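You operate a simulated robot arm through the tools that you are given. There is no shell and no other tool.

You are at the controls of a simulated robot arm. One attempt, no reset.

JOB
Drain the sink, empty the small steel basket, then flush the sink.
Fine: tall black post on the drainer; wait till the sink is empty; tip the lumps into the waste tub; basket on the low wire rack; then run the blue tap and shut it.
Where things are to end (x, y in the base frame): tall black post within 0.06 m of [0.54, -0.1].

The check looks at the end state, three seconds after you hand in, the way a careful person would. Anything else that was tipped, shoved, dropped, spilled or broken makes it a failure.

ROBOT AND FRAMES
A 6-joint arm with a two-finger gripper on a trunk, on a base that moves. Base frame: it is fixed to the floor where the robot stands at the start and does not move with it; the origin is under the middle of the robot, x ahead of it, y to its left, z up; the surface under the hand at the start is at about z = 0.664. Lengths are in m, angles in degrees, forces in N, time in s.
It reaches about 1.298 m from its shoulder. Its first joint turns from -149.0 to 149.0 degrees. Places, roughly: blue tap on the sink [0.5, -0.3, 0.9]; drainer [0.7, 0, 0.9]; mesh of the low rack [0.6, 0.2, 0.9]; sink [0.7, -0.3, 0.5]. Payload 1.57 kg.
Tool frame: the origin (TCP) lies between the finger pads and is the grasp point; the fingertips stand 0.021 m ahead of it; z points along the fingers, y is the line along which they close. The gripper opens to 0.07 m; its body begins 0.05 m behind the TCP.
Orientation is told as [roll, pitch, yaw] about the base's x, y, z axes, in that order, counted from this pose: with the fingers straight down and closing along the base's y, the tool's x points along the base's -x, its y along +y and its z along -z.

CONTROLS
- The arm moves only by the tool move_arm. Its argument "steps" is a list of rows, each an object (a shift or turn left out is 0, a gripper value left out holds the last) with "gripper": the opening, from 0 (shut) to 1 (fully open); "translation": the shift along the tool's x, y, z in m, a list of three; "delta_rot": the turn, a rotation vector about the tool's x, y, z in degrees, a list of three. In form: [{"gripper": gripper, "translation": [x, y, z], "delta_rot": [wx, wy, wz]}, ...]. A call has 1 to 20 rows; each row shifts and turns the commanded pose from where the row before left it, along the tool's axes as they then stand. Each row takes 0.2 s and may step no farther than 0.05 m and 8.6 degrees from the row before; otherwise, or with a gripper value out of range, the whole call is refused. Where a pose cannot be reached the arm comes as near as it can. A force on the tool above 40 N (or 10 N above the force at the start of the call, whichever is more), or a blocked arm, ends the call early, and 0.2 s more pass. Each finger travels about 0.0648 m/s and halts on what it meets, pressing with about 30 N; the grip force reading is that of the motor and also rises with nothing between the fingers. The clock runs only during rows and for 0.2 s after the last one: add rows that do not move to give the fingers time. It gives the time, the measured TCP pose, the force on the tool (base axes), the opening and the grip force at its end, in the units of the frame above (readings bear some noise), with the torque about the TCP (base axes, N m) and any sound that the robot's microphone picked up.
- Cameras (640 x 400 px; columns grow to the right, rows downward): "scene" is now at [0.0244, 0.1145, 1.6437]; the picture's right is [-0.57, -0.82, 0.00], its down [-0.67, 0.47, -0.57] and it looks along [0.47, -0.33, -0.82] (base axes); focal length 248 px, centre (320, 200). "wrist" rides on the gripper at [0.079, 0.004, -0.081] in the tool frame; the picture's right is [-0.05, 1.00, 0.00], its down [-0.67, -0.03, -0.74] and it looks along [-0.74, -0.04, 0.67] (tool axes); focal length 256 px, centre (320, 200). There is no depth. A picture from a camera that has moved, and an enlarged one, comes with that camera's place and axes in the base frame and with its lens. The place of the scene camera against the robot may be out by one fixed shift of up to 0.025 m in any direction.
- get_image(camera): a new picture of that camera. It takes no simulated time.
- move_column(by): slides the trunk up (or, below 0, down) by that many m; the arm and the scene camera ride with it, the base frame stays. It gives what a move gives, with no picture.
- base_move(legs): drives the robot by 1 to 6 legs, each [ahead, turn to the left] in m and degrees, along the robot's own axes; the way and the turn of a leg run together, so that a leg with both is an arc; at most 1.5 m and 180 degrees a leg. The arm and the cameras ride along, it lands a little off, and it stops where it bumps. It gives what a move gives.
- aim_head(pan, tilt): turns the head with the scene camera to pan (to the left, within 155 degrees either way) and tilt (down, from -29 to 69), counted from straight ahead of the robot. It gives what a move gives.
- inspect(camera, box): a new picture of the part [left, top, right, bottom] of that camera's present view, enlarged. It takes no simulated time.
- job_done(): hands the job in; it is judged then, once.

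Places have to be worked out from the pictures, the camera data and where the tool is seen. Open the gripper and draw the arm clear of the work before you hand the job in, unless the task says otherwise.

The tools are called after ">>>" as name(argument=value, ...) on one line, values as JSON. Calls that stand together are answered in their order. move_arm: Moves the arm, as the interface text tells. Its arguments: {"type":"object","properties":{"steps":{"type":"array","items":{"type":"object","properties":{"gripper":{"type":"number"},"translation":{"type":"array","items":{"type":"number"}},"delta_rot":{"type":"array","items":{"type":"number"}}}}}},"required":["steps"]} The other tools are called the same way: move_column (by) moves the trunk up or down; base_move (legs) drives the base; aim_head (pan, tilt) turns the head that bears the scene camera; get_image (camera) takes a picture; inspect (camera, box) takes an enlarged picture of a part of a camera's view; job_done () hands the job in.

At the start:

```text
t: 0.0
eef_pos: [0.6393, -0.4444, 1.0003]
tool_rot: [0.1, 0.0, 0.4]
contact_force: [-0.4, -1.1, 1.0]
torque: [-0.01, 0.01, -0.02]
finger_gap: 0.07
grasp_force: 0.0
trunk travel left (down, up): [-0.681, 0.289]
robot x, y, heading: [0.0033, -0.0011, -0.2]
head pan, tilt (commanded): [-34.9, 55.1]
```

scene: 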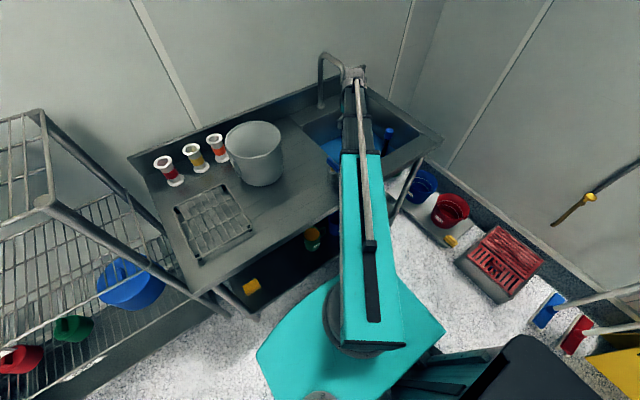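
wrist: 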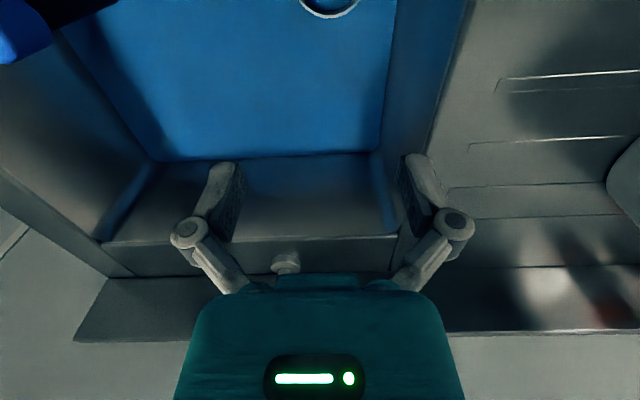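

I start by looking around: enlarged views of the sink and drainer from the scene camera, and the wrist view.

>>> inspect(camera="scene", box=[260, 40, 460, 240])

>>> inspect(camera="scene", box=[120, 100, 340, 300])

>>> inspect(camera="wrist", box=[0, 0, 640, 400])

```text
2.00 times, centred on (360, 140) of scene
camera zoom: at [0.0244, 0.1145, 1.6437], right [-0.57, -0.82, 0.0], down [-0.67, 0.47, -0.57], along [0.47, -0.33, -0.82], focal length 496 px, centre (240, 320)
```

zoom: 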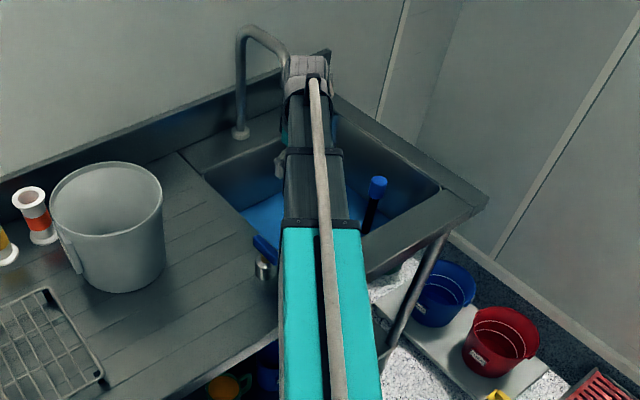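

```text
2.00 times, centred on (230, 200) of scene
camera zoom: at [0.0244, 0.1145, 1.6437], right [-0.57, -0.82, 0.0], down [-0.67, 0.47, -0.57], along [0.47, -0.33, -0.82], focal length 496 px, centre (500, 200)
```

zoom: 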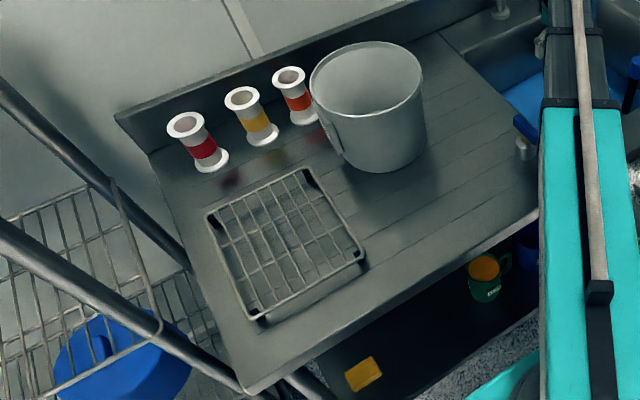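

```text
1.00 times, centred on (320, 200) of wrist (not enlarged: the box is as wide or as high as the picture)
camera zoom: at [0.5596, -0.4396, 1.0814], right [0.05, 1.0, 0.0], down [0.67, -0.03, 0.74], along [0.74, -0.03, -0.67], focal length 256 px, centre (320, 200)
```

zoom: 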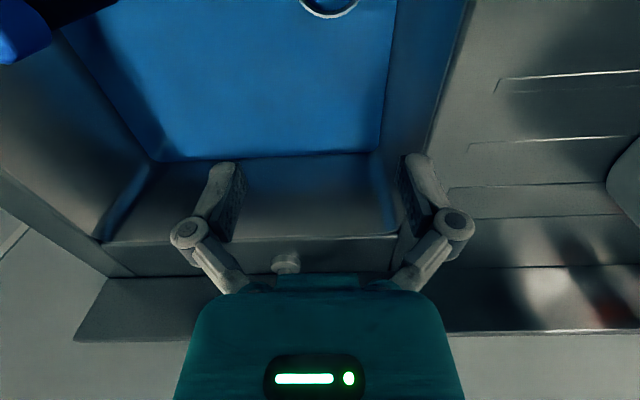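

The tall black post with a blue cap stands in the water-filled sink near (0.57, -0.6); the wire rack sits on the drainer. I raise the hand straight up so that the wrist camera sees the sink's contents.

>>> move_arm(steps=[{"translation": [0, 0, -0.05]}, {"translation": [0, 0, -0.05]}, {"translation": [0, 0, -0.05]}, {"translation": [0, 0, -0.05]}, {"translation": [0.05, 0, -0.02]}, {"translation": [0.05, 0, -0.02]}])

>>> get_image(camera="wrist")

>>> get_image(camera="scene")

```text
refused: row 5 steps farther than a row can; nothing moved
```

```text
taken
camera wrist: at [0.5596, -0.4396, 1.0814], right [0.05, 1.0, 0.0], down [0.67, -0.03, 0.74], along [0.74, -0.03, -0.67], focal length 256 px, centre (320, 200)
```

wrist: 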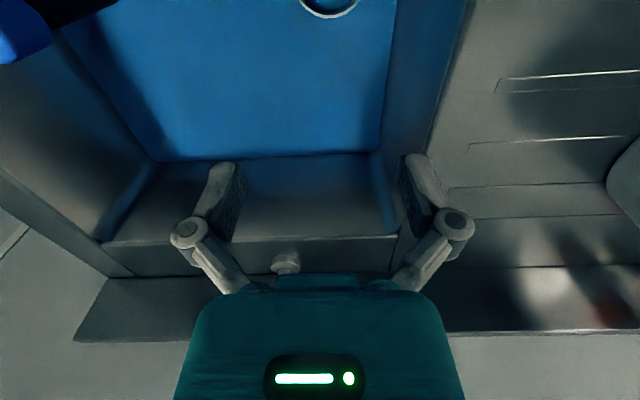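

```text
taken
camera scene: at [0.0244, 0.1145, 1.6437], right [-0.57, -0.82, 0.0], down [-0.67, 0.47, -0.57], along [0.47, -0.33, -0.82], focal length 248 px, centre (320, 200)
```

scene: 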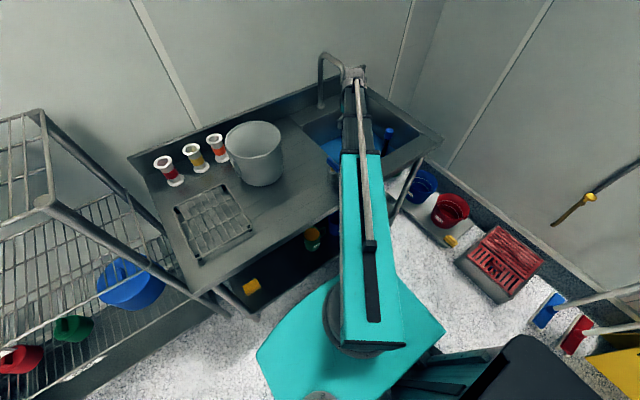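

The combined back-and-up rows were slightly too long; I redo the same move with shorter rows.

>>> move_arm(steps=[{"translation": [0, 0, -0.05]}, {"translation": [0, 0, -0.05]}, {"translation": [0, 0, -0.05]}, {"translation": [0, 0, -0.05]}, {"translation": [0.04, 0, -0.02]}, {"translation": [0.04, 0, -0.02]}])

>>> get_image(camera="wrist")

>>> get_image(camera="scene")

```text
t: 1.4
eef_pos: [0.5576, -0.4439, 1.0008]
tool_rot: [-0.1, 0.0, 0.5]
contact_force: [1.1, 0.3, -0.5]
torque: [-0.01, -0.01, -0.01]
finger_gap: 0.07
grasp_force: 0.0
out of reach, approached as far as the arm can: row 1, 2, 3, 4, 5, 6
trunk travel left (down, up): [-0.681, 0.289]
robot x, y, heading: [0.0, 0.0015, -0.0]
head pan, tilt (commanded): [-34.9, 55.1]
```

```text
taken
camera wrist: at [0.4784, -0.4388, 1.0816], right [0.05, 1.0, 0.0], down [0.67, -0.03, 0.75], along [0.74, -0.03, -0.67], focal length 256 px, centre (320, 200)
```

wrist: 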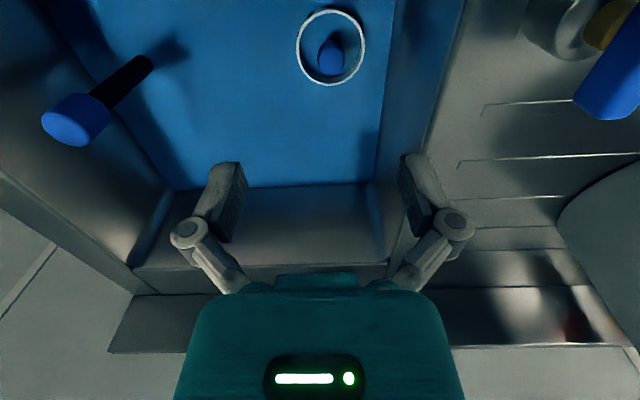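

```text
taken
camera scene: at [0.0239, 0.1147, 1.6437], right [-0.57, -0.82, 0.0], down [-0.67, 0.47, -0.57], along [0.47, -0.33, -0.82], focal length 248 px, centre (320, 200)
```

scene: 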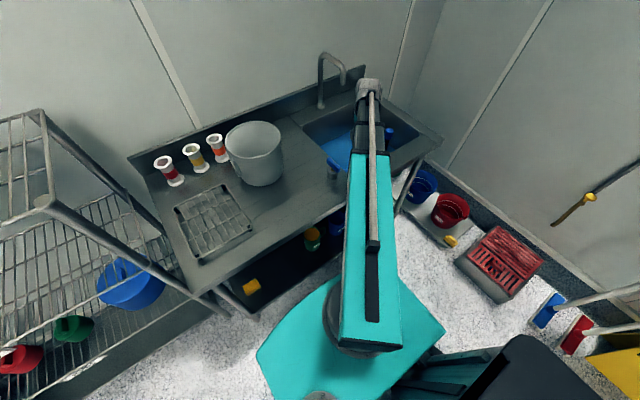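

The arm cannot rise higher in this posture, but the trunk can. I raise the trunk to look into the sink from above.

>>> move_column(by=0.25)

>>> get_image(camera="wrist")

>>> get_image(camera="scene")

```text
t: 4.0
eef_pos: [0.5587, -0.4442, 1.2506]
tool_rot: [0.0, 0.0, 0.4]
contact_force: [0.7, -0.7, 0.6]
torque: [0.03, -0.02, -0.04]
finger_gap: 0.0698
grasp_force: 0.0
trunk travel left (down, up): [-0.931, 0.039]
robot x, y, heading: [0.0011, 0.0015, 0.1]
head pan, tilt (commanded): [-34.9, 55.1]
```

```text
taken
camera wrist: at [0.4793, -0.4391, 1.3313], right [0.05, 1.0, 0.0], down [0.67, -0.03, 0.74], along [0.74, -0.03, -0.67], focal length 256 px, centre (320, 200)
```

wrist: 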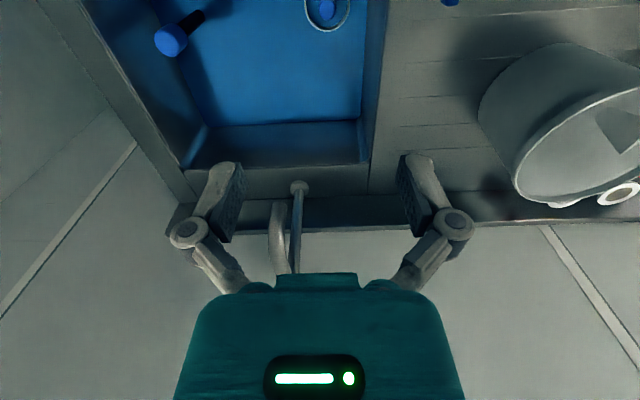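

```text
taken
camera scene: at [0.0244, 0.1145, 1.8936], right [-0.57, -0.82, 0.0], down [-0.67, 0.47, -0.57], along [0.47, -0.33, -0.82], focal length 248 px, centre (320, 200)
```

scene: 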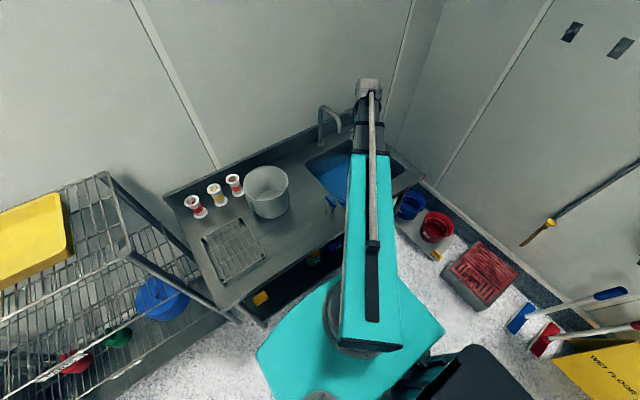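

From here I draw the hand back toward the robot to get the sink into the wrist view.

>>> move_arm(steps=[{"translation": [0.05, 0, 0]}, {"translation": [0.05, 0, 0]}, {"translation": [0.05, 0, 0]}, {"translation": [0.05, 0, 0]}])

>>> get_image(camera="wrist")

>>> get_image(camera="scene")

```text
t: 5.0
eef_pos: [0.3585, -0.4459, 1.2504]
tool_rot: [0.0, 0.0, 0.3]
contact_force: [-0.8, 0.8, 0.4]
torque: [-0.01, -0.01, 0.01]
finger_gap: 0.0698
grasp_force: 0.1
trunk travel left (down, up): [-0.931, 0.039]
robot x, y, heading: [0.0018, -0.0005, 0.1]
head pan, tilt (commanded): [-34.9, 55.1]
```

```text
taken
camera wrist: at [0.2782, -0.4398, 1.3316], right [0.05, 1.0, 0.0], down [0.67, -0.03, 0.75], along [0.74, -0.03, -0.67], focal length 256 px, centre (320, 200)
```

wrist: 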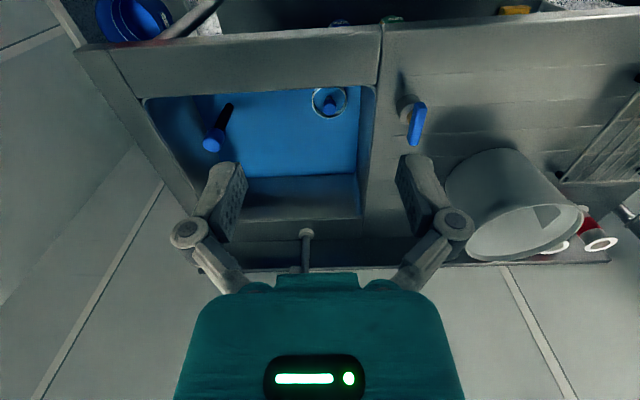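

```text
taken
camera scene: at [0.0233, 0.1146, 1.8937], right [-0.57, -0.82, 0.0], down [-0.67, 0.47, -0.57], along [0.47, -0.33, -0.82], focal length 248 px, centre (320, 200)
```

scene: 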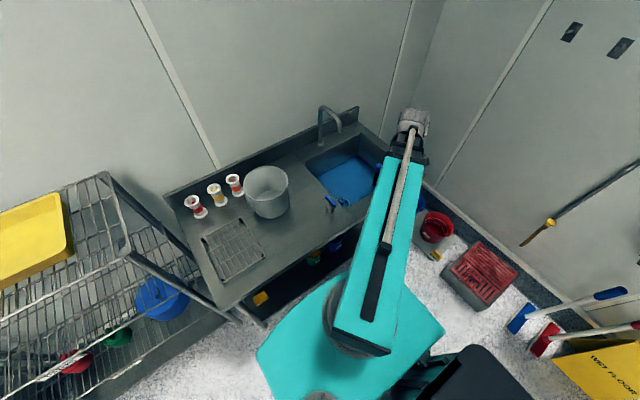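

Now I enlarge the wrist view of the sink and the scene view of the sink and drainer.

>>> inspect(camera="wrist", box=[130, 50, 450, 250])

>>> inspect(camera="scene", box=[280, 90, 440, 230])

>>> inspect(camera="scene", box=[160, 150, 360, 320])

>>> inspect(camera="wrist", box=[380, 60, 640, 260])

```text
2.00 times, centred on (290, 150) of wrist
camera zoom: at [0.2782, -0.4398, 1.3316], right [0.05, 1.0, 0.0], down [0.67, -0.03, 0.75], along [0.74, -0.03, -0.67], focal length 512 px, centre (380, 300)
```

zoom: 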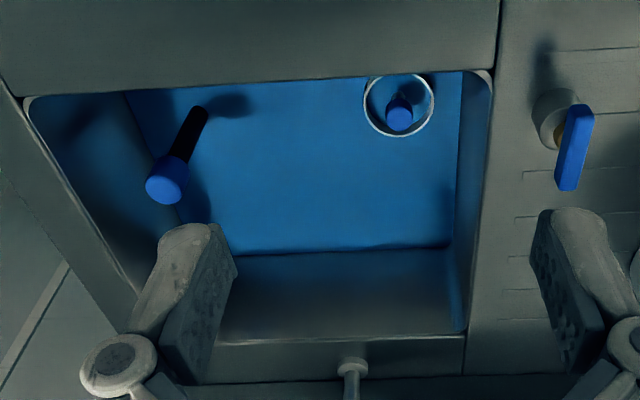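

```text
2.86 times, centred on (360, 160) of scene
camera zoom: at [0.0233, 0.1146, 1.8937], right [-0.57, -0.82, 0.0], down [-0.67, 0.47, -0.57], along [0.47, -0.33, -0.82], focal length 708 px, centre (206, 314)
```

zoom: 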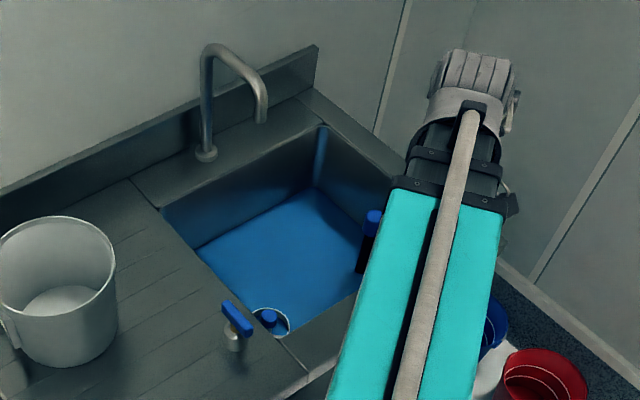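

```text
2.35 times, centred on (260, 235) of scene
camera zoom: at [0.0233, 0.1146, 1.8937], right [-0.57, -0.82, 0.0], down [-0.67, 0.47, -0.57], along [0.47, -0.33, -0.82], focal length 583 px, centre (461, 118)
```

zoom: 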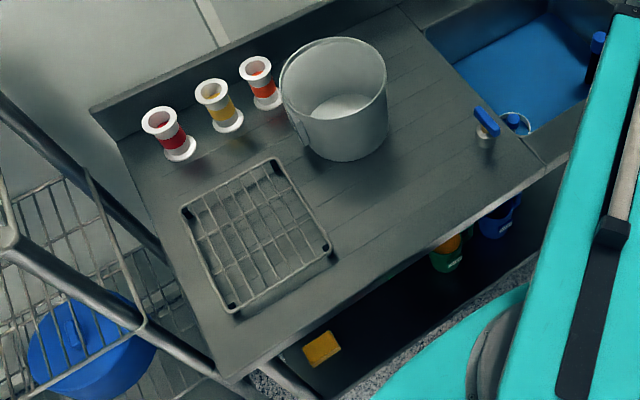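

```text
2.00 times, centred on (510, 160) of wrist
camera zoom: at [0.2782, -0.4398, 1.3316], right [0.05, 1.0, 0.0], down [0.67, -0.03, 0.75], along [0.74, -0.03, -0.67], focal length 512 px, centre (-60, 280)
```

zoom: 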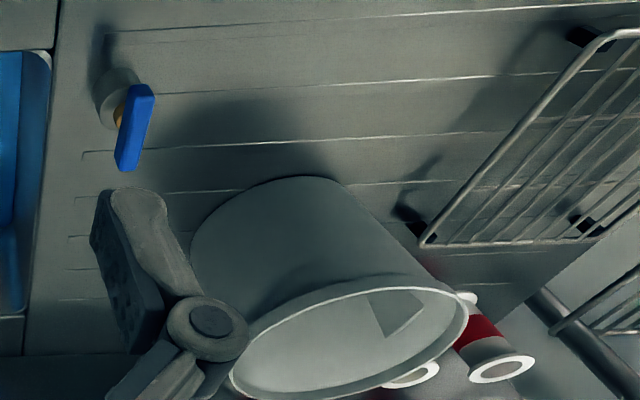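

The sink holds a black post with blue cap and a round basket with a blue knob; the tap's blue lever stands on the drainer edge. I need to identify the waste tub, so I look at the big grey pail and the other containers with the head.

>>> aim_head(pan=-10, tilt=50)

>>> get_image(camera="scene")

>>> inspect(camera="scene", box=[220, 60, 480, 240])

```text
t: 5.9
eef_pos: [0.3598, -0.4464, 1.2503]
tool_rot: [0.0, 0.0, 0.4]
contact_force: [-0.3, -0.2, 0.8]
torque: [-0.02, 0.02, -0.02]
finger_gap: 0.0699
grasp_force: 0.1
trunk travel left (down, up): [-0.931, 0.039]
robot x, y, heading: [0.0003, 0.0028, 0.0]
head pan, tilt (commanded): [-10.0, 50.0]
```

```text
taken
camera scene: at [0.0412, 0.1423, 1.9003], right [-0.17, -0.98, 0.0], down [-0.75, 0.13, -0.64], along [0.63, -0.11, -0.77], focal length 248 px, centre (320, 200)
```

scene: 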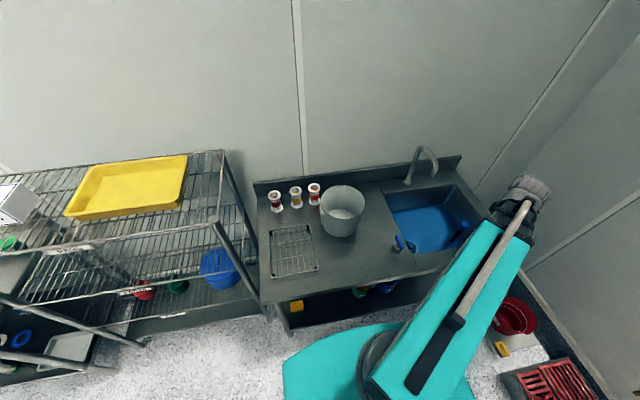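

```text
2.22 times, centred on (350, 150) of scene
camera zoom: at [0.0412, 0.1423, 1.9003], right [-0.17, -0.98, 0.0], down [-0.75, 0.13, -0.64], along [0.63, -0.11, -0.77], focal length 551 px, centre (253, 311)
```

zoom: 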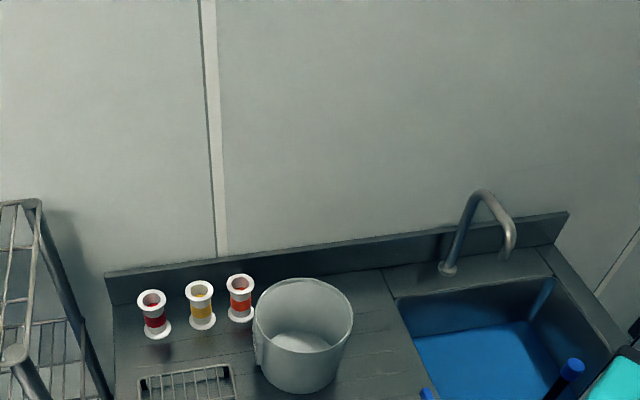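

I zoom onto the grey pail and the containers under the counter and on the shelves.

>>> inspect(camera="scene", box=[300, 170, 380, 250])

>>> inspect(camera="scene", box=[260, 260, 420, 340])

>>> inspect(camera="scene", box=[0, 140, 260, 390])

>>> inspect(camera="scene", box=[470, 280, 640, 400])

```text
5.00 times, centred on (340, 210) of scene
camera zoom: at [0.0412, 0.1423, 1.9003], right [-0.17, -0.98, 0.0], down [-0.75, 0.13, -0.64], along [0.63, -0.11, -0.77], focal length 1239 px, centre (220, 150)
```

zoom: 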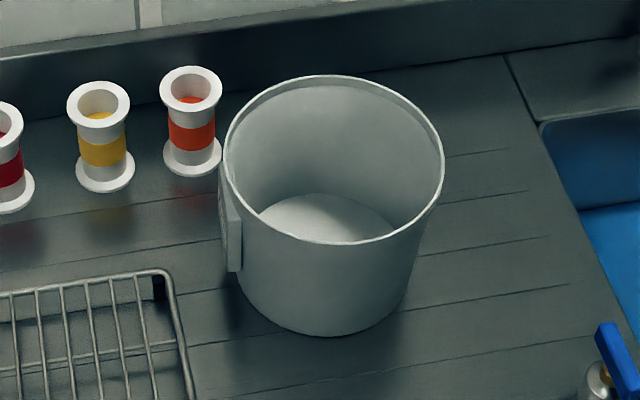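

```text
4.00 times, centred on (340, 300) of scene
camera zoom: at [0.0412, 0.1423, 1.9003], right [-0.17, -0.98, 0.0], down [-0.75, 0.13, -0.64], along [0.63, -0.11, -0.77], focal length 992 px, centre (240, -200)
```

zoom: 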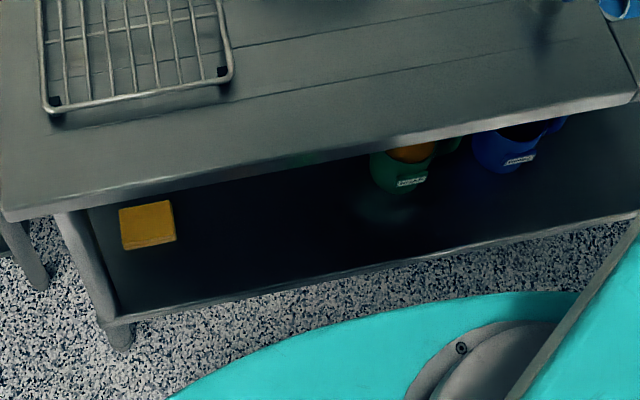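

```text
1.60 times, centred on (130, 265) of scene
camera zoom: at [0.0412, 0.1423, 1.9003], right [-0.17, -0.98, 0.0], down [-0.75, 0.13, -0.64], along [0.63, -0.11, -0.77], focal length 397 px, centre (624, 96)
```

zoom: 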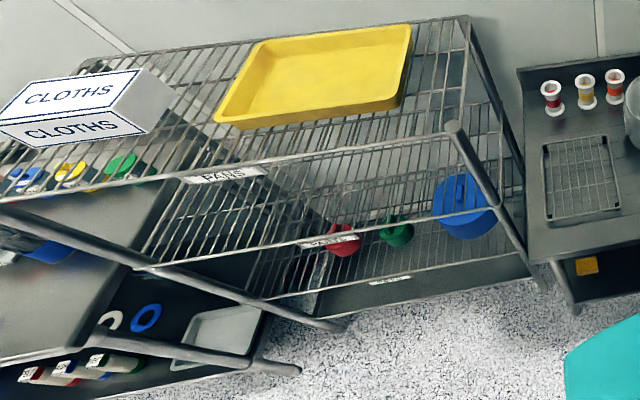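

```text
3.33 times, centred on (555, 340) of scene
camera zoom: at [0.0412, 0.1423, 1.9003], right [-0.17, -0.98, 0.0], down [-0.75, 0.13, -0.64], along [0.63, -0.11, -0.77], focal length 826 px, centre (-463, -267)
```

zoom: 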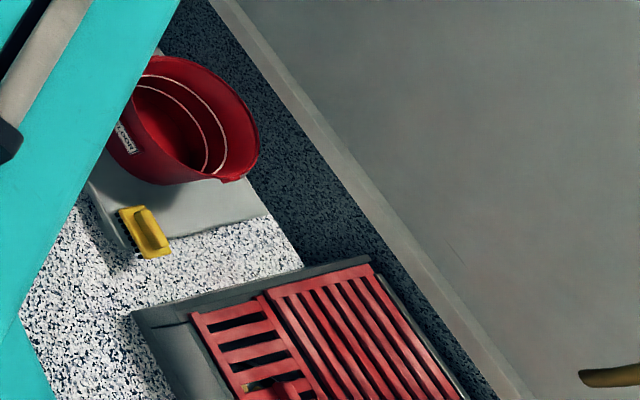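

The pail on the drainer has a label plate on its left side; it is the likely waste tub, which I will verify. First I test whether the arm itself can move vertically, with a small downward step.

>>> move_arm(steps=[{"translation": [0, 0, 0.03]}])

>>> get_image(camera="scene")

```text
t: 6.3
eef_pos: [0.3586, -0.4459, 1.2501]
tool_rot: [0.1, -0.1, 0.4]
contact_force: [-0.1, -0.5, -0.4]
torque: [0.04, 0.02, 0.01]
finger_gap: 0.0699
grasp_force: 0.0
out of reach, approached as far as the arm can: row 1
trunk travel left (down, up): [-0.931, 0.039]
robot x, y, heading: [-0.0034, 0.0018, -0.1]
head pan, tilt (commanded): [-10.0, 50.0]
```

```text
taken
camera scene: at [0.0411, 0.1424, 1.9003], right [-0.17, -0.98, 0.0], down [-0.75, 0.13, -0.64], along [0.63, -0.11, -0.77], focal length 248 px, centre (320, 200)
```

scene: 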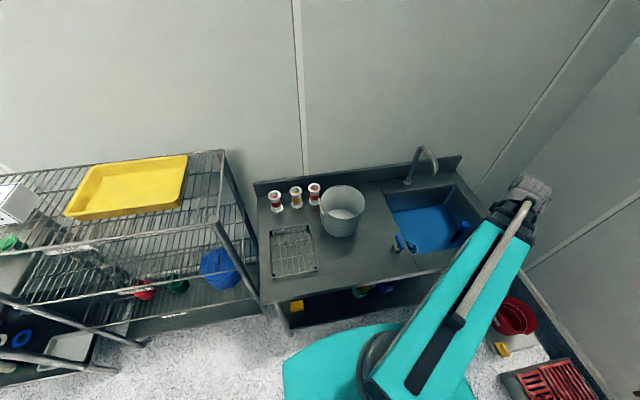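

The arm has no vertical travel of its own (height comes from the trunk), so beam clearance over the counter matters. I enlarge the view of the arm's end to judge how far the hand hangs below the beam.

>>> inspect(camera="scene", box=[420, 150, 580, 310])

>>> inspect(camera="scene", box=[280, 240, 540, 400])

```text
2.50 times, centred on (500, 230) of scene
camera zoom: at [0.0411, 0.1424, 1.9003], right [-0.17, -0.98, 0.0], down [-0.75, 0.13, -0.64], along [0.63, -0.11, -0.77], focal length 620 px, centre (-130, 125)
```

zoom: 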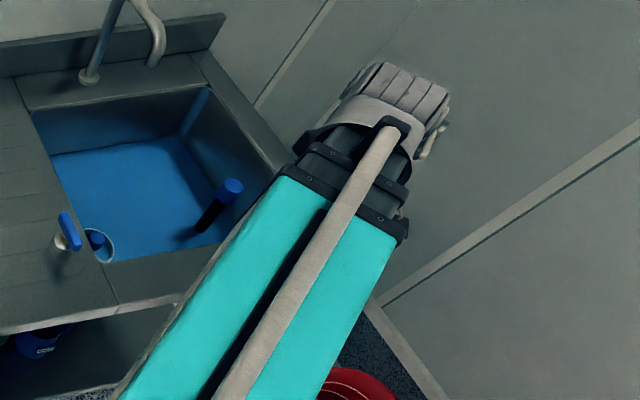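

```text
2.46 times, centred on (410, 320) of scene
camera zoom: at [0.0411, 0.1424, 1.9003], right [-0.17, -0.98, 0.0], down [-0.75, 0.13, -0.64], along [0.63, -0.11, -0.77], focal length 610 px, centre (98, -95)
```

zoom: 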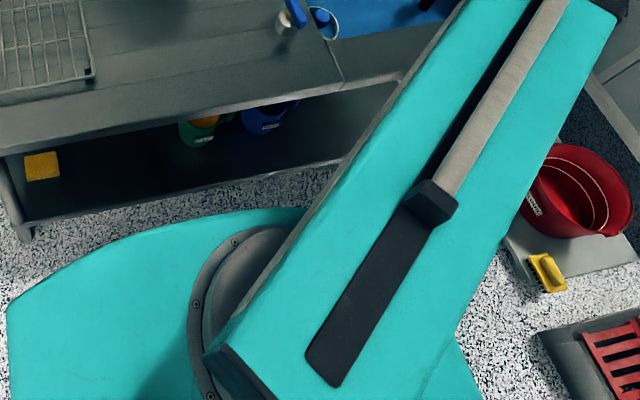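

The sink rim triangulates to z≈0.87 and the basket to about (0.585, -0.428) with its rim at z≈0.73. I lower the trunk back to the starting height, and bring the wrist camera nearer for a close look at the basket.

>>> move_column(by=-0.25)

>>> move_arm(steps=[{"translation": [-0.045, 0.01, 0]}, {"translation": [-0.045, 0.01, 0]}])

>>> get_image(camera="wrist")

>>> inspect(camera="wrist", box=[240, 40, 440, 200])

```text
t: 8.8
eef_pos: [0.3583, -0.4453, 1.0003]
tool_rot: [0.0, -0.1, 0.3]
contact_force: [0.9, 0.4, -0.1]
torque: [0.01, -0.02, -0.01]
finger_gap: 0.0701
grasp_force: 0.0
trunk travel left (down, up): [-0.681, 0.289]
robot x, y, heading: [-0.0029, 0.0026, 0.3]
head pan, tilt (commanded): [-10.0, 50.0]
```

```text
t: 9.4
eef_pos: [0.4487, -0.426, 0.9992]
tool_rot: [0.0, 0.0, 0.3]
contact_force: [-0.5, -0.7, -0.8]
torque: [0.03, -0.01, 0.0]
finger_gap: 0.07
grasp_force: 0.0
trunk travel left (down, up): [-0.681, 0.289]
robot x, y, heading: [0.0005, 0.0021, 0.1]
head pan, tilt (commanded): [-10.0, 50.0]
```

```text
taken
camera wrist: at [0.3694, -0.4202, 1.0813], right [0.05, 1.0, 0.0], down [0.67, -0.03, 0.74], along [0.74, -0.03, -0.67], focal length 256 px, centre (320, 200)
```

wrist: 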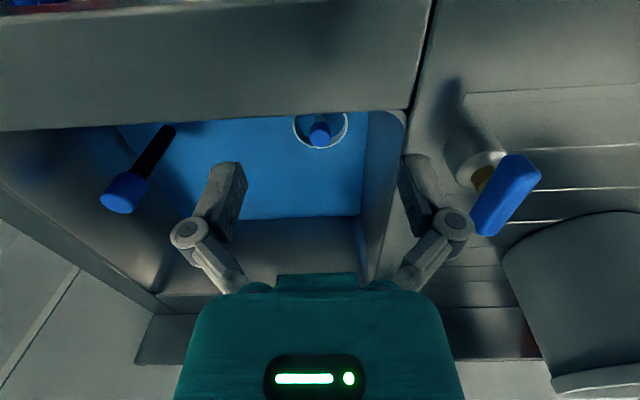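

```text
2.50 times, centred on (340, 120) of wrist
camera zoom: at [0.3694, -0.4202, 1.0813], right [0.05, 1.0, 0.0], down [0.67, -0.03, 0.74], along [0.74, -0.03, -0.67], focal length 640 px, centre (270, 400)
```

zoom: 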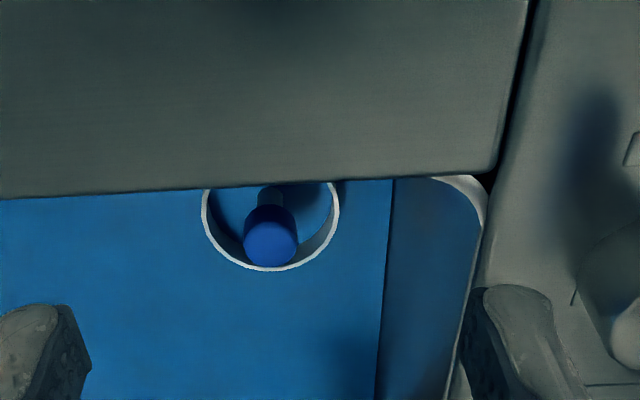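

The front lip hides part of the basket; I move forward 0.09 m to look more steeply down into it.

>>> move_arm(steps=[{"translation": [-0.045, 0, 0]}, {"translation": [-0.045, 0, 0]}])

>>> get_image(camera="wrist")

>>> inspect(camera="wrist", box=[260, 0, 420, 120])

>>> inspect(camera="wrist", box=[20, 40, 180, 160])

>>> inspect(camera="wrist", box=[440, 20, 640, 200])

```text
t: 10.1
eef_pos: [0.5417, -0.4232, 0.9996]
tool_rot: [0.1, -0.1, 0.4]
contact_force: [0.7, 0.6, 0.3]
torque: [0.01, 0.03, -0.03]
finger_gap: 0.0699
grasp_force: 0.1
trunk travel left (down, up): [-0.681, 0.289]
robot x, y, heading: [0.0021, 0.0024, -0.2]
head pan, tilt (commanded): [-10.0, 50.0]
```

```text
taken
camera wrist: at [0.462, -0.4183, 1.0812], right [0.05, 1.0, 0.0], down [0.67, -0.03, 0.74], along [0.74, -0.03, -0.67], focal length 256 px, centre (320, 200)
```

wrist: 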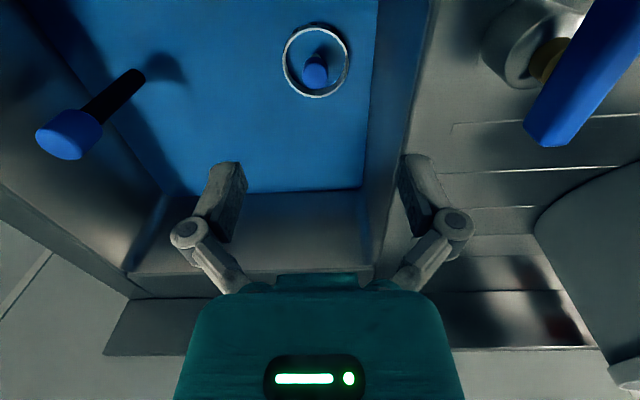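

```text
3.33 times, centred on (340, 60) of wrist
camera zoom: at [0.462, -0.4183, 1.0812], right [0.05, 1.0, 0.0], down [0.67, -0.03, 0.74], along [0.74, -0.03, -0.67], focal length 853 px, centre (253, 667)
```

zoom: 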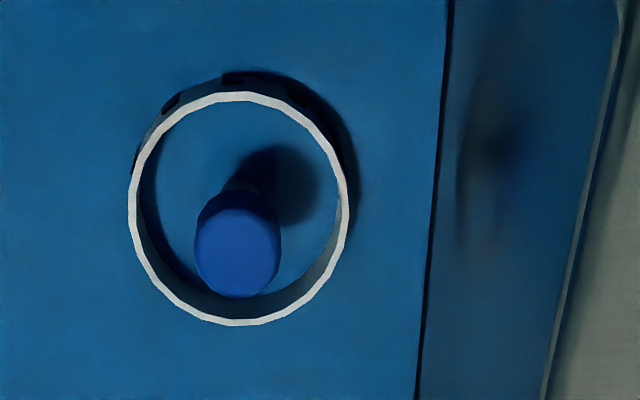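

```text
3.33 times, centred on (100, 100) of wrist
camera zoom: at [0.462, -0.4183, 1.0812], right [0.05, 1.0, 0.0], down [0.67, -0.03, 0.74], along [0.74, -0.03, -0.67], focal length 853 px, centre (1053, 533)
```

zoom: 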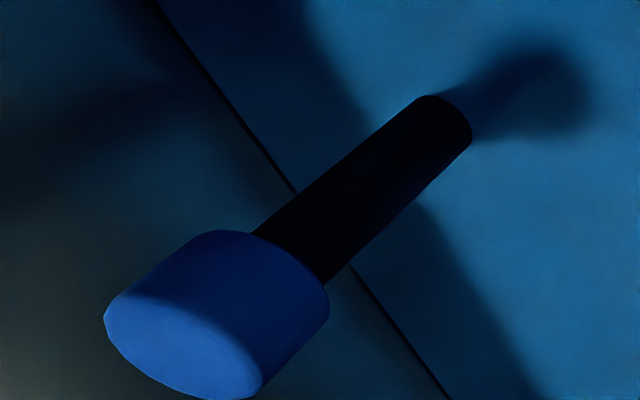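

```text
2.22 times, centred on (540, 110) of wrist
camera zoom: at [0.462, -0.4183, 1.0812], right [0.05, 1.0, 0.0], down [0.67, -0.03, 0.74], along [0.74, -0.03, -0.67], focal length 569 px, centre (-169, 400)
```

zoom: 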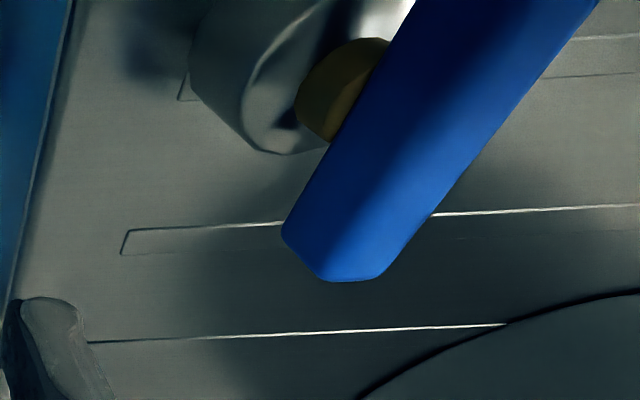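

I now have estimates: post cap top ≈(0.602, -0.688, 0.86), basket rim centre ≈(0.589, -0.428, 0.72) with blue knob top ≈0.77. I next zoom the scene view at the tap and the sink for cross-checks.

>>> aim_head(pan=-35, tilt=50)

>>> get_image(camera="scene")

>>> inspect(camera="scene", box=[280, 100, 360, 200])

>>> inspect(camera="scene", box=[300, 80, 420, 230])

```text
t: 10.9
eef_pos: [0.5399, -0.4236, 0.9997]
tool_rot: [0.0, 0.0, 0.4]
contact_force: [-0.2, -0.2, -0.3]
torque: [-0.02, -0.01, 0.02]
finger_gap: 0.07
grasp_force: 0.0
trunk travel left (down, up): [-0.681, 0.289]
robot x, y, heading: [0.0009, 0.0017, -0.0]
head pan, tilt (commanded): [-35.0, 50.0]
```

```text
taken
camera scene: at [0.0285, 0.1116, 1.6503], right [-0.57, -0.82, 0.0], down [-0.63, 0.44, -0.64], along [0.53, -0.37, -0.77], focal length 248 px, centre (320, 200)
```

scene: 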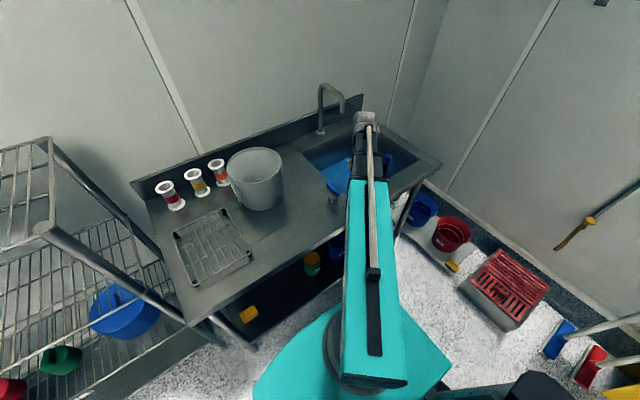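

```text
4.00 times, centred on (320, 150) of scene
camera zoom: at [0.0285, 0.1116, 1.6503], right [-0.57, -0.82, 0.0], down [-0.63, 0.44, -0.64], along [0.53, -0.37, -0.77], focal length 992 px, centre (320, 400)
```

zoom: 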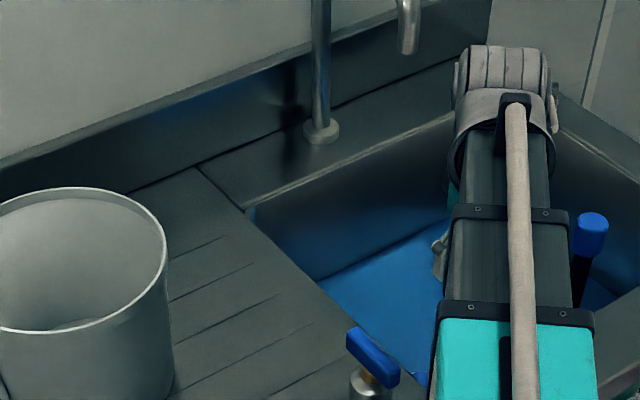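

```text
2.67 times, centred on (360, 155) of scene
camera zoom: at [0.0285, 0.1116, 1.6503], right [-0.57, -0.82, 0.0], down [-0.63, 0.44, -0.64], along [0.53, -0.37, -0.77], focal length 661 px, centre (213, 320)
```

zoom: 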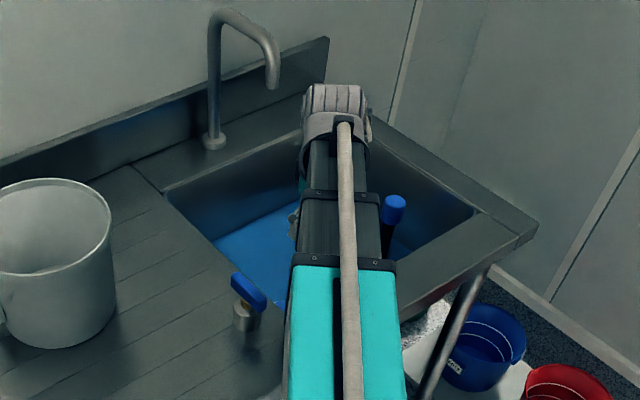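

The post cap is ~0.043 m wide. I turn the hand 90° (camera toward +y, fingers closing along x, clear of the sink's right wall) and move above the post.

>>> move_arm(steps=[{"translation": [0, -0.03, 0], "delta_rot": [0, 0, 8.2]}, {"translation": [0, -0.03, 0], "delta_rot": [0, 0, 8.2]}, {"translation": [0, -0.03, 0], "delta_rot": [0, 0, 8.2]}, {"delta_rot": [0, 0, 8.2]}, {"delta_rot": [0, 0, 8.2]}, {"delta_rot": [0, 0, 8.2]}, {"delta_rot": [0, 0, 8.2]}, {"delta_rot": [0, 0, 8.2]}, {"delta_rot": [0, 0, 8.2]}, {"delta_rot": [0, 0, 8.2]}, {"delta_rot": [0, 0, 8.0]}])

```text
t: 13.3
eef_pos: [0.5271, -0.5132, 1.0014]
tool_rot: [0.0, 0.0, -89.7]
contact_force: [-0.7, 0.7, -0.4]
torque: [0.0, 0.01, -0.02]
finger_gap: 0.0698
grasp_force: 0.0
trunk travel left (down, up): [-0.681, 0.289]
robot x, y, heading: [0.0038, -0.0023, -0.1]
head pan, tilt (commanded): [-35.0, 50.0]
```

The yaw is now -90°. I move partway toward the post and take a wrist picture to refine its position.

>>> move_arm(steps=[{"translation": [-0.03, 0.025, 0]}, {"translation": [-0.03, 0.025, 0]}, {"translation": [-0.03, 0.025, 0]}])

>>> get_image(camera="wrist")

>>> get_image(camera="scene")

```text
t: 14.1
eef_pos: [0.6017, -0.6012, 0.9994]
tool_rot: [0.0, 0.0, -89.5]
contact_force: [-0.1, -0.2, 0.3]
torque: [-0.04, 0.02, 0.02]
finger_gap: 0.07
grasp_force: 0.0
trunk travel left (down, up): [-0.681, 0.289]
robot x, y, heading: [0.0017, 0.0023, 0.3]
head pan, tilt (commanded): [-35.0, 50.0]
```

```text
taken
camera wrist: at [0.6049, -0.5207, 1.0812], right [1.0, -0.05, 0.0], down [-0.03, -0.67, 0.75], along [-0.03, -0.74, -0.67], focal length 256 px, centre (320, 200)
```

wrist: 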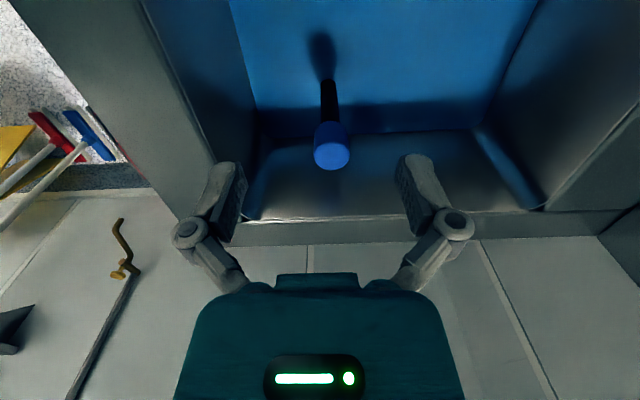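

```text
taken
camera scene: at [0.0285, 0.1114, 1.6503], right [-0.57, -0.82, 0.0], down [-0.63, 0.44, -0.64], along [0.53, -0.37, -0.77], focal length 248 px, centre (320, 200)
```

scene: 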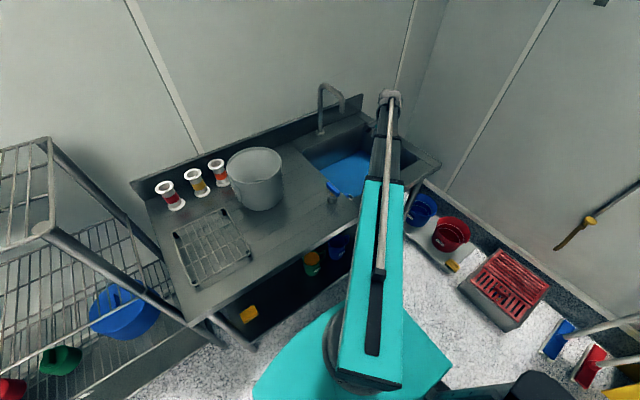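

The cap lies at about (0.611, -0.688), top ≈0.86. I move above it, then check before lowering.

>>> move_arm(steps=[{"translation": [-0.044, 0.005, 0]}, {"translation": [-0.043, 0.004, 0]}])

>>> move_column(by=-0.08)

>>> get_image(camera="wrist")

>>> get_image(camera="scene")

```text
t: 14.7
eef_pos: [0.6116, -0.6898, 0.9989]
tool_rot: [-0.1, 0.0, -89.6]
contact_force: [0.2, 0.0, -0.2]
torque: [0.02, 0.0, -0.02]
finger_gap: 0.0701
grasp_force: 0.2
out of reach, approached as far as the arm can: row 2
trunk travel left (down, up): [-0.681, 0.289]
robot x, y, heading: [-0.0003, 0.0055, 0.0]
head pan, tilt (commanded): [-35.0, 50.0]
```

```text
t: 15.9
eef_pos: [0.6116, -0.6869, 0.9202]
tool_rot: [0.0, 0.0, -89.6]
contact_force: [-0.7, 0.5, 0.2]
torque: [0.02, 0.02, 0.0]
finger_gap: 0.07
grasp_force: 0.1
trunk travel left (down, up): [-0.601, 0.369]
robot x, y, heading: [-0.0012, 0.0029, -0.1]
head pan, tilt (commanded): [-35.0, 50.0]
```

```text
taken
camera wrist: at [0.615, -0.607, 1.0014], right [1.0, -0.05, 0.0], down [-0.03, -0.67, 0.75], along [-0.03, -0.74, -0.67], focal length 256 px, centre (320, 200)
```

wrist: 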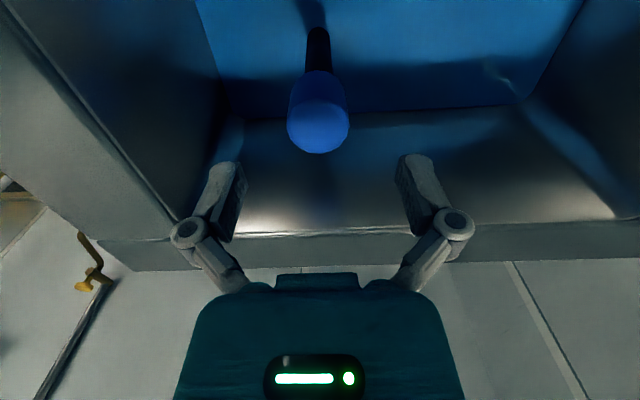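

```text
taken
camera scene: at [0.0283, 0.1116, 1.5703], right [-0.57, -0.82, 0.0], down [-0.63, 0.44, -0.64], along [0.53, -0.37, -0.77], focal length 248 px, centre (320, 200)
```

scene: 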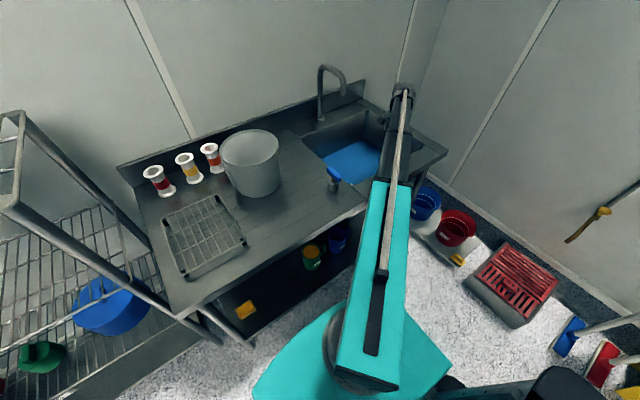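

The cap is centred between the fingers (≈0.612, -0.692). I lower the trunk 0.078 m so the pads straddle the cap.

>>> move_column(by=-0.078)

>>> get_image(camera="wrist")

>>> get_image(camera="scene")

```text
t: 17.1
eef_pos: [0.6108, -0.6884, 0.8428]
tool_rot: [0.0, 0.0, -89.6]
contact_force: [0.4, -0.1, -0.5]
torque: [-0.02, 0.01, -0.02]
finger_gap: 0.07
grasp_force: 0.0
trunk travel left (down, up): [-0.523, 0.447]
robot x, y, heading: [0.0011, 0.0026, 0.1]
head pan, tilt (commanded): [-35.0, 50.0]
```

```text
taken
camera wrist: at [0.615, -0.607, 0.9234], right [1.0, -0.05, 0.0], down [-0.03, -0.67, 0.75], along [-0.03, -0.74, -0.67], focal length 256 px, centre (320, 200)
```

wrist: 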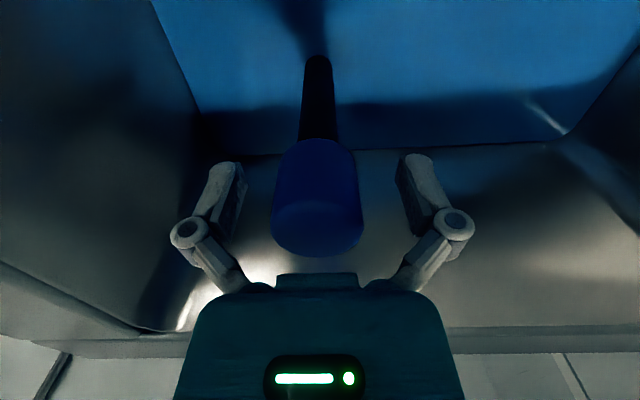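

```text
taken
camera scene: at [0.0284, 0.1116, 1.4923], right [-0.57, -0.82, 0.0], down [-0.63, 0.44, -0.64], along [0.53, -0.37, -0.77], focal length 248 px, centre (320, 200)
```

scene: 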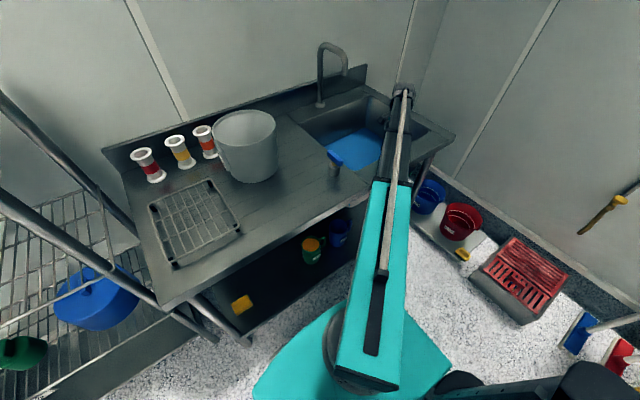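

The cap is between the pads. I close the gripper.

>>> move_arm(steps=[{"gripper": 0}, {"gripper": 0}, {"gripper": 0}, {"gripper": 0}])

>>> inspect(camera="scene", box=[300, 60, 480, 240])

```text
t: 18.1
eef_pos: [0.6112, -0.6873, 0.8429]
tool_rot: [-0.1, 0.0, -89.5]
contact_force: [-1.5, 0.1, 4.6]
torque: [-0.03, 0.05, 0.03]
finger_gap: 0.0363
grasp_force: 29.9
trunk travel left (down, up): [-0.523, 0.447]
robot x, y, heading: [-0.001, -0.0001, -0.0]
head pan, tilt (commanded): [-35.0, 50.0]
```

```text
2.22 times, centred on (390, 150) of scene
camera zoom: at [0.028, 0.112, 1.4923], right [-0.57, -0.82, 0.0], down [-0.63, 0.44, -0.64], along [0.53, -0.37, -0.77], focal length 551 px, centre (164, 311)
```

zoom: 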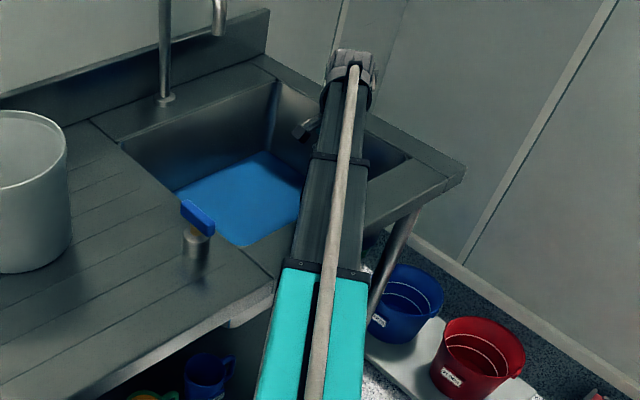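

The cap is gripped (gap 0.036 m, 30 N). I lift a little to test.

>>> move_column(by=0.04)

>>> get_image(camera="wrist")

```text
t: 18.9
eef_pos: [0.6125, -0.6873, 0.8815]
tool_rot: [0.0, 0.0, -89.6]
contact_force: [0.4, 0.1, -1.7]
torque: [0.0, -0.01, 0.0]
finger_gap: 0.0365
grasp_force: 29.8
trunk travel left (down, up): [-0.563, 0.407]
robot x, y, heading: [-0.0024, 0.0072, 0.1]
head pan, tilt (commanded): [-35.0, 50.0]
```

```text
taken
camera wrist: at [0.6152, -0.6072, 0.9631], right [1.0, -0.05, 0.0], down [-0.03, -0.67, 0.74], along [-0.03, -0.74, -0.67], focal length 256 px, centre (320, 200)
```

wrist: 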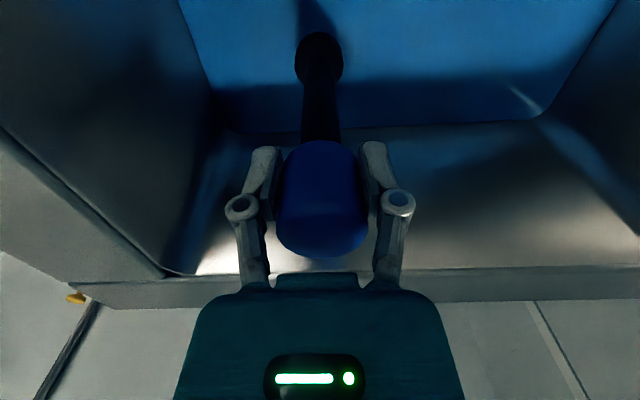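

The post is free, with a wider plug foot. I raise it well above the tap and counter before carrying it across.

>>> move_column(by=0.34)

>>> get_image(camera="wrist")

>>> get_image(camera="scene")

```text
t: 22.2
eef_pos: [0.6103, -0.6876, 1.2228]
tool_rot: [0.0, 0.0, -89.6]
contact_force: [-0.3, 0.3, -2.8]
torque: [0.01, 0.01, -0.03]
finger_gap: 0.0359
grasp_force: 30.2
trunk travel left (down, up): [-0.903, 0.067]
robot x, y, heading: [-0.0015, -0.0044, -0.3]
head pan, tilt (commanded): [-35.0, 50.0]
```

```text
taken
camera wrist: at [0.6153, -0.6072, 1.3031], right [1.0, -0.05, 0.0], down [-0.03, -0.67, 0.75], along [-0.03, -0.74, -0.67], focal length 256 px, centre (320, 200)
```

wrist: 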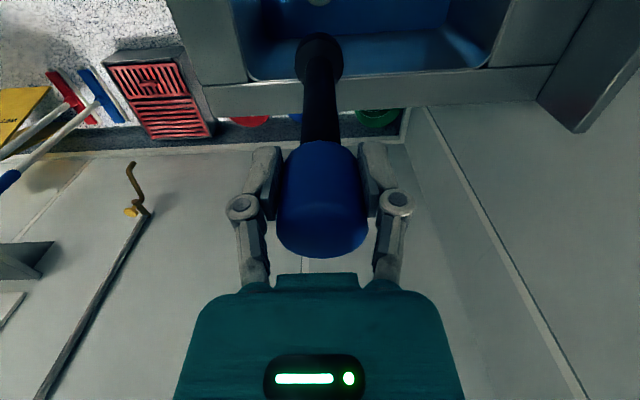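

```text
taken
camera scene: at [0.0287, 0.1113, 1.8723], right [-0.57, -0.82, 0.0], down [-0.63, 0.44, -0.64], along [0.53, -0.37, -0.77], focal length 248 px, centre (320, 200)
```

scene: 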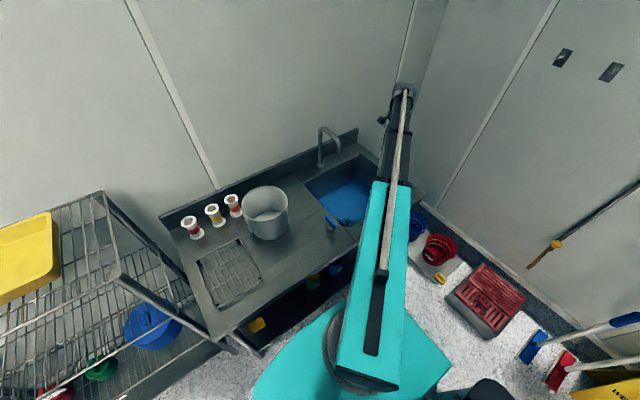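

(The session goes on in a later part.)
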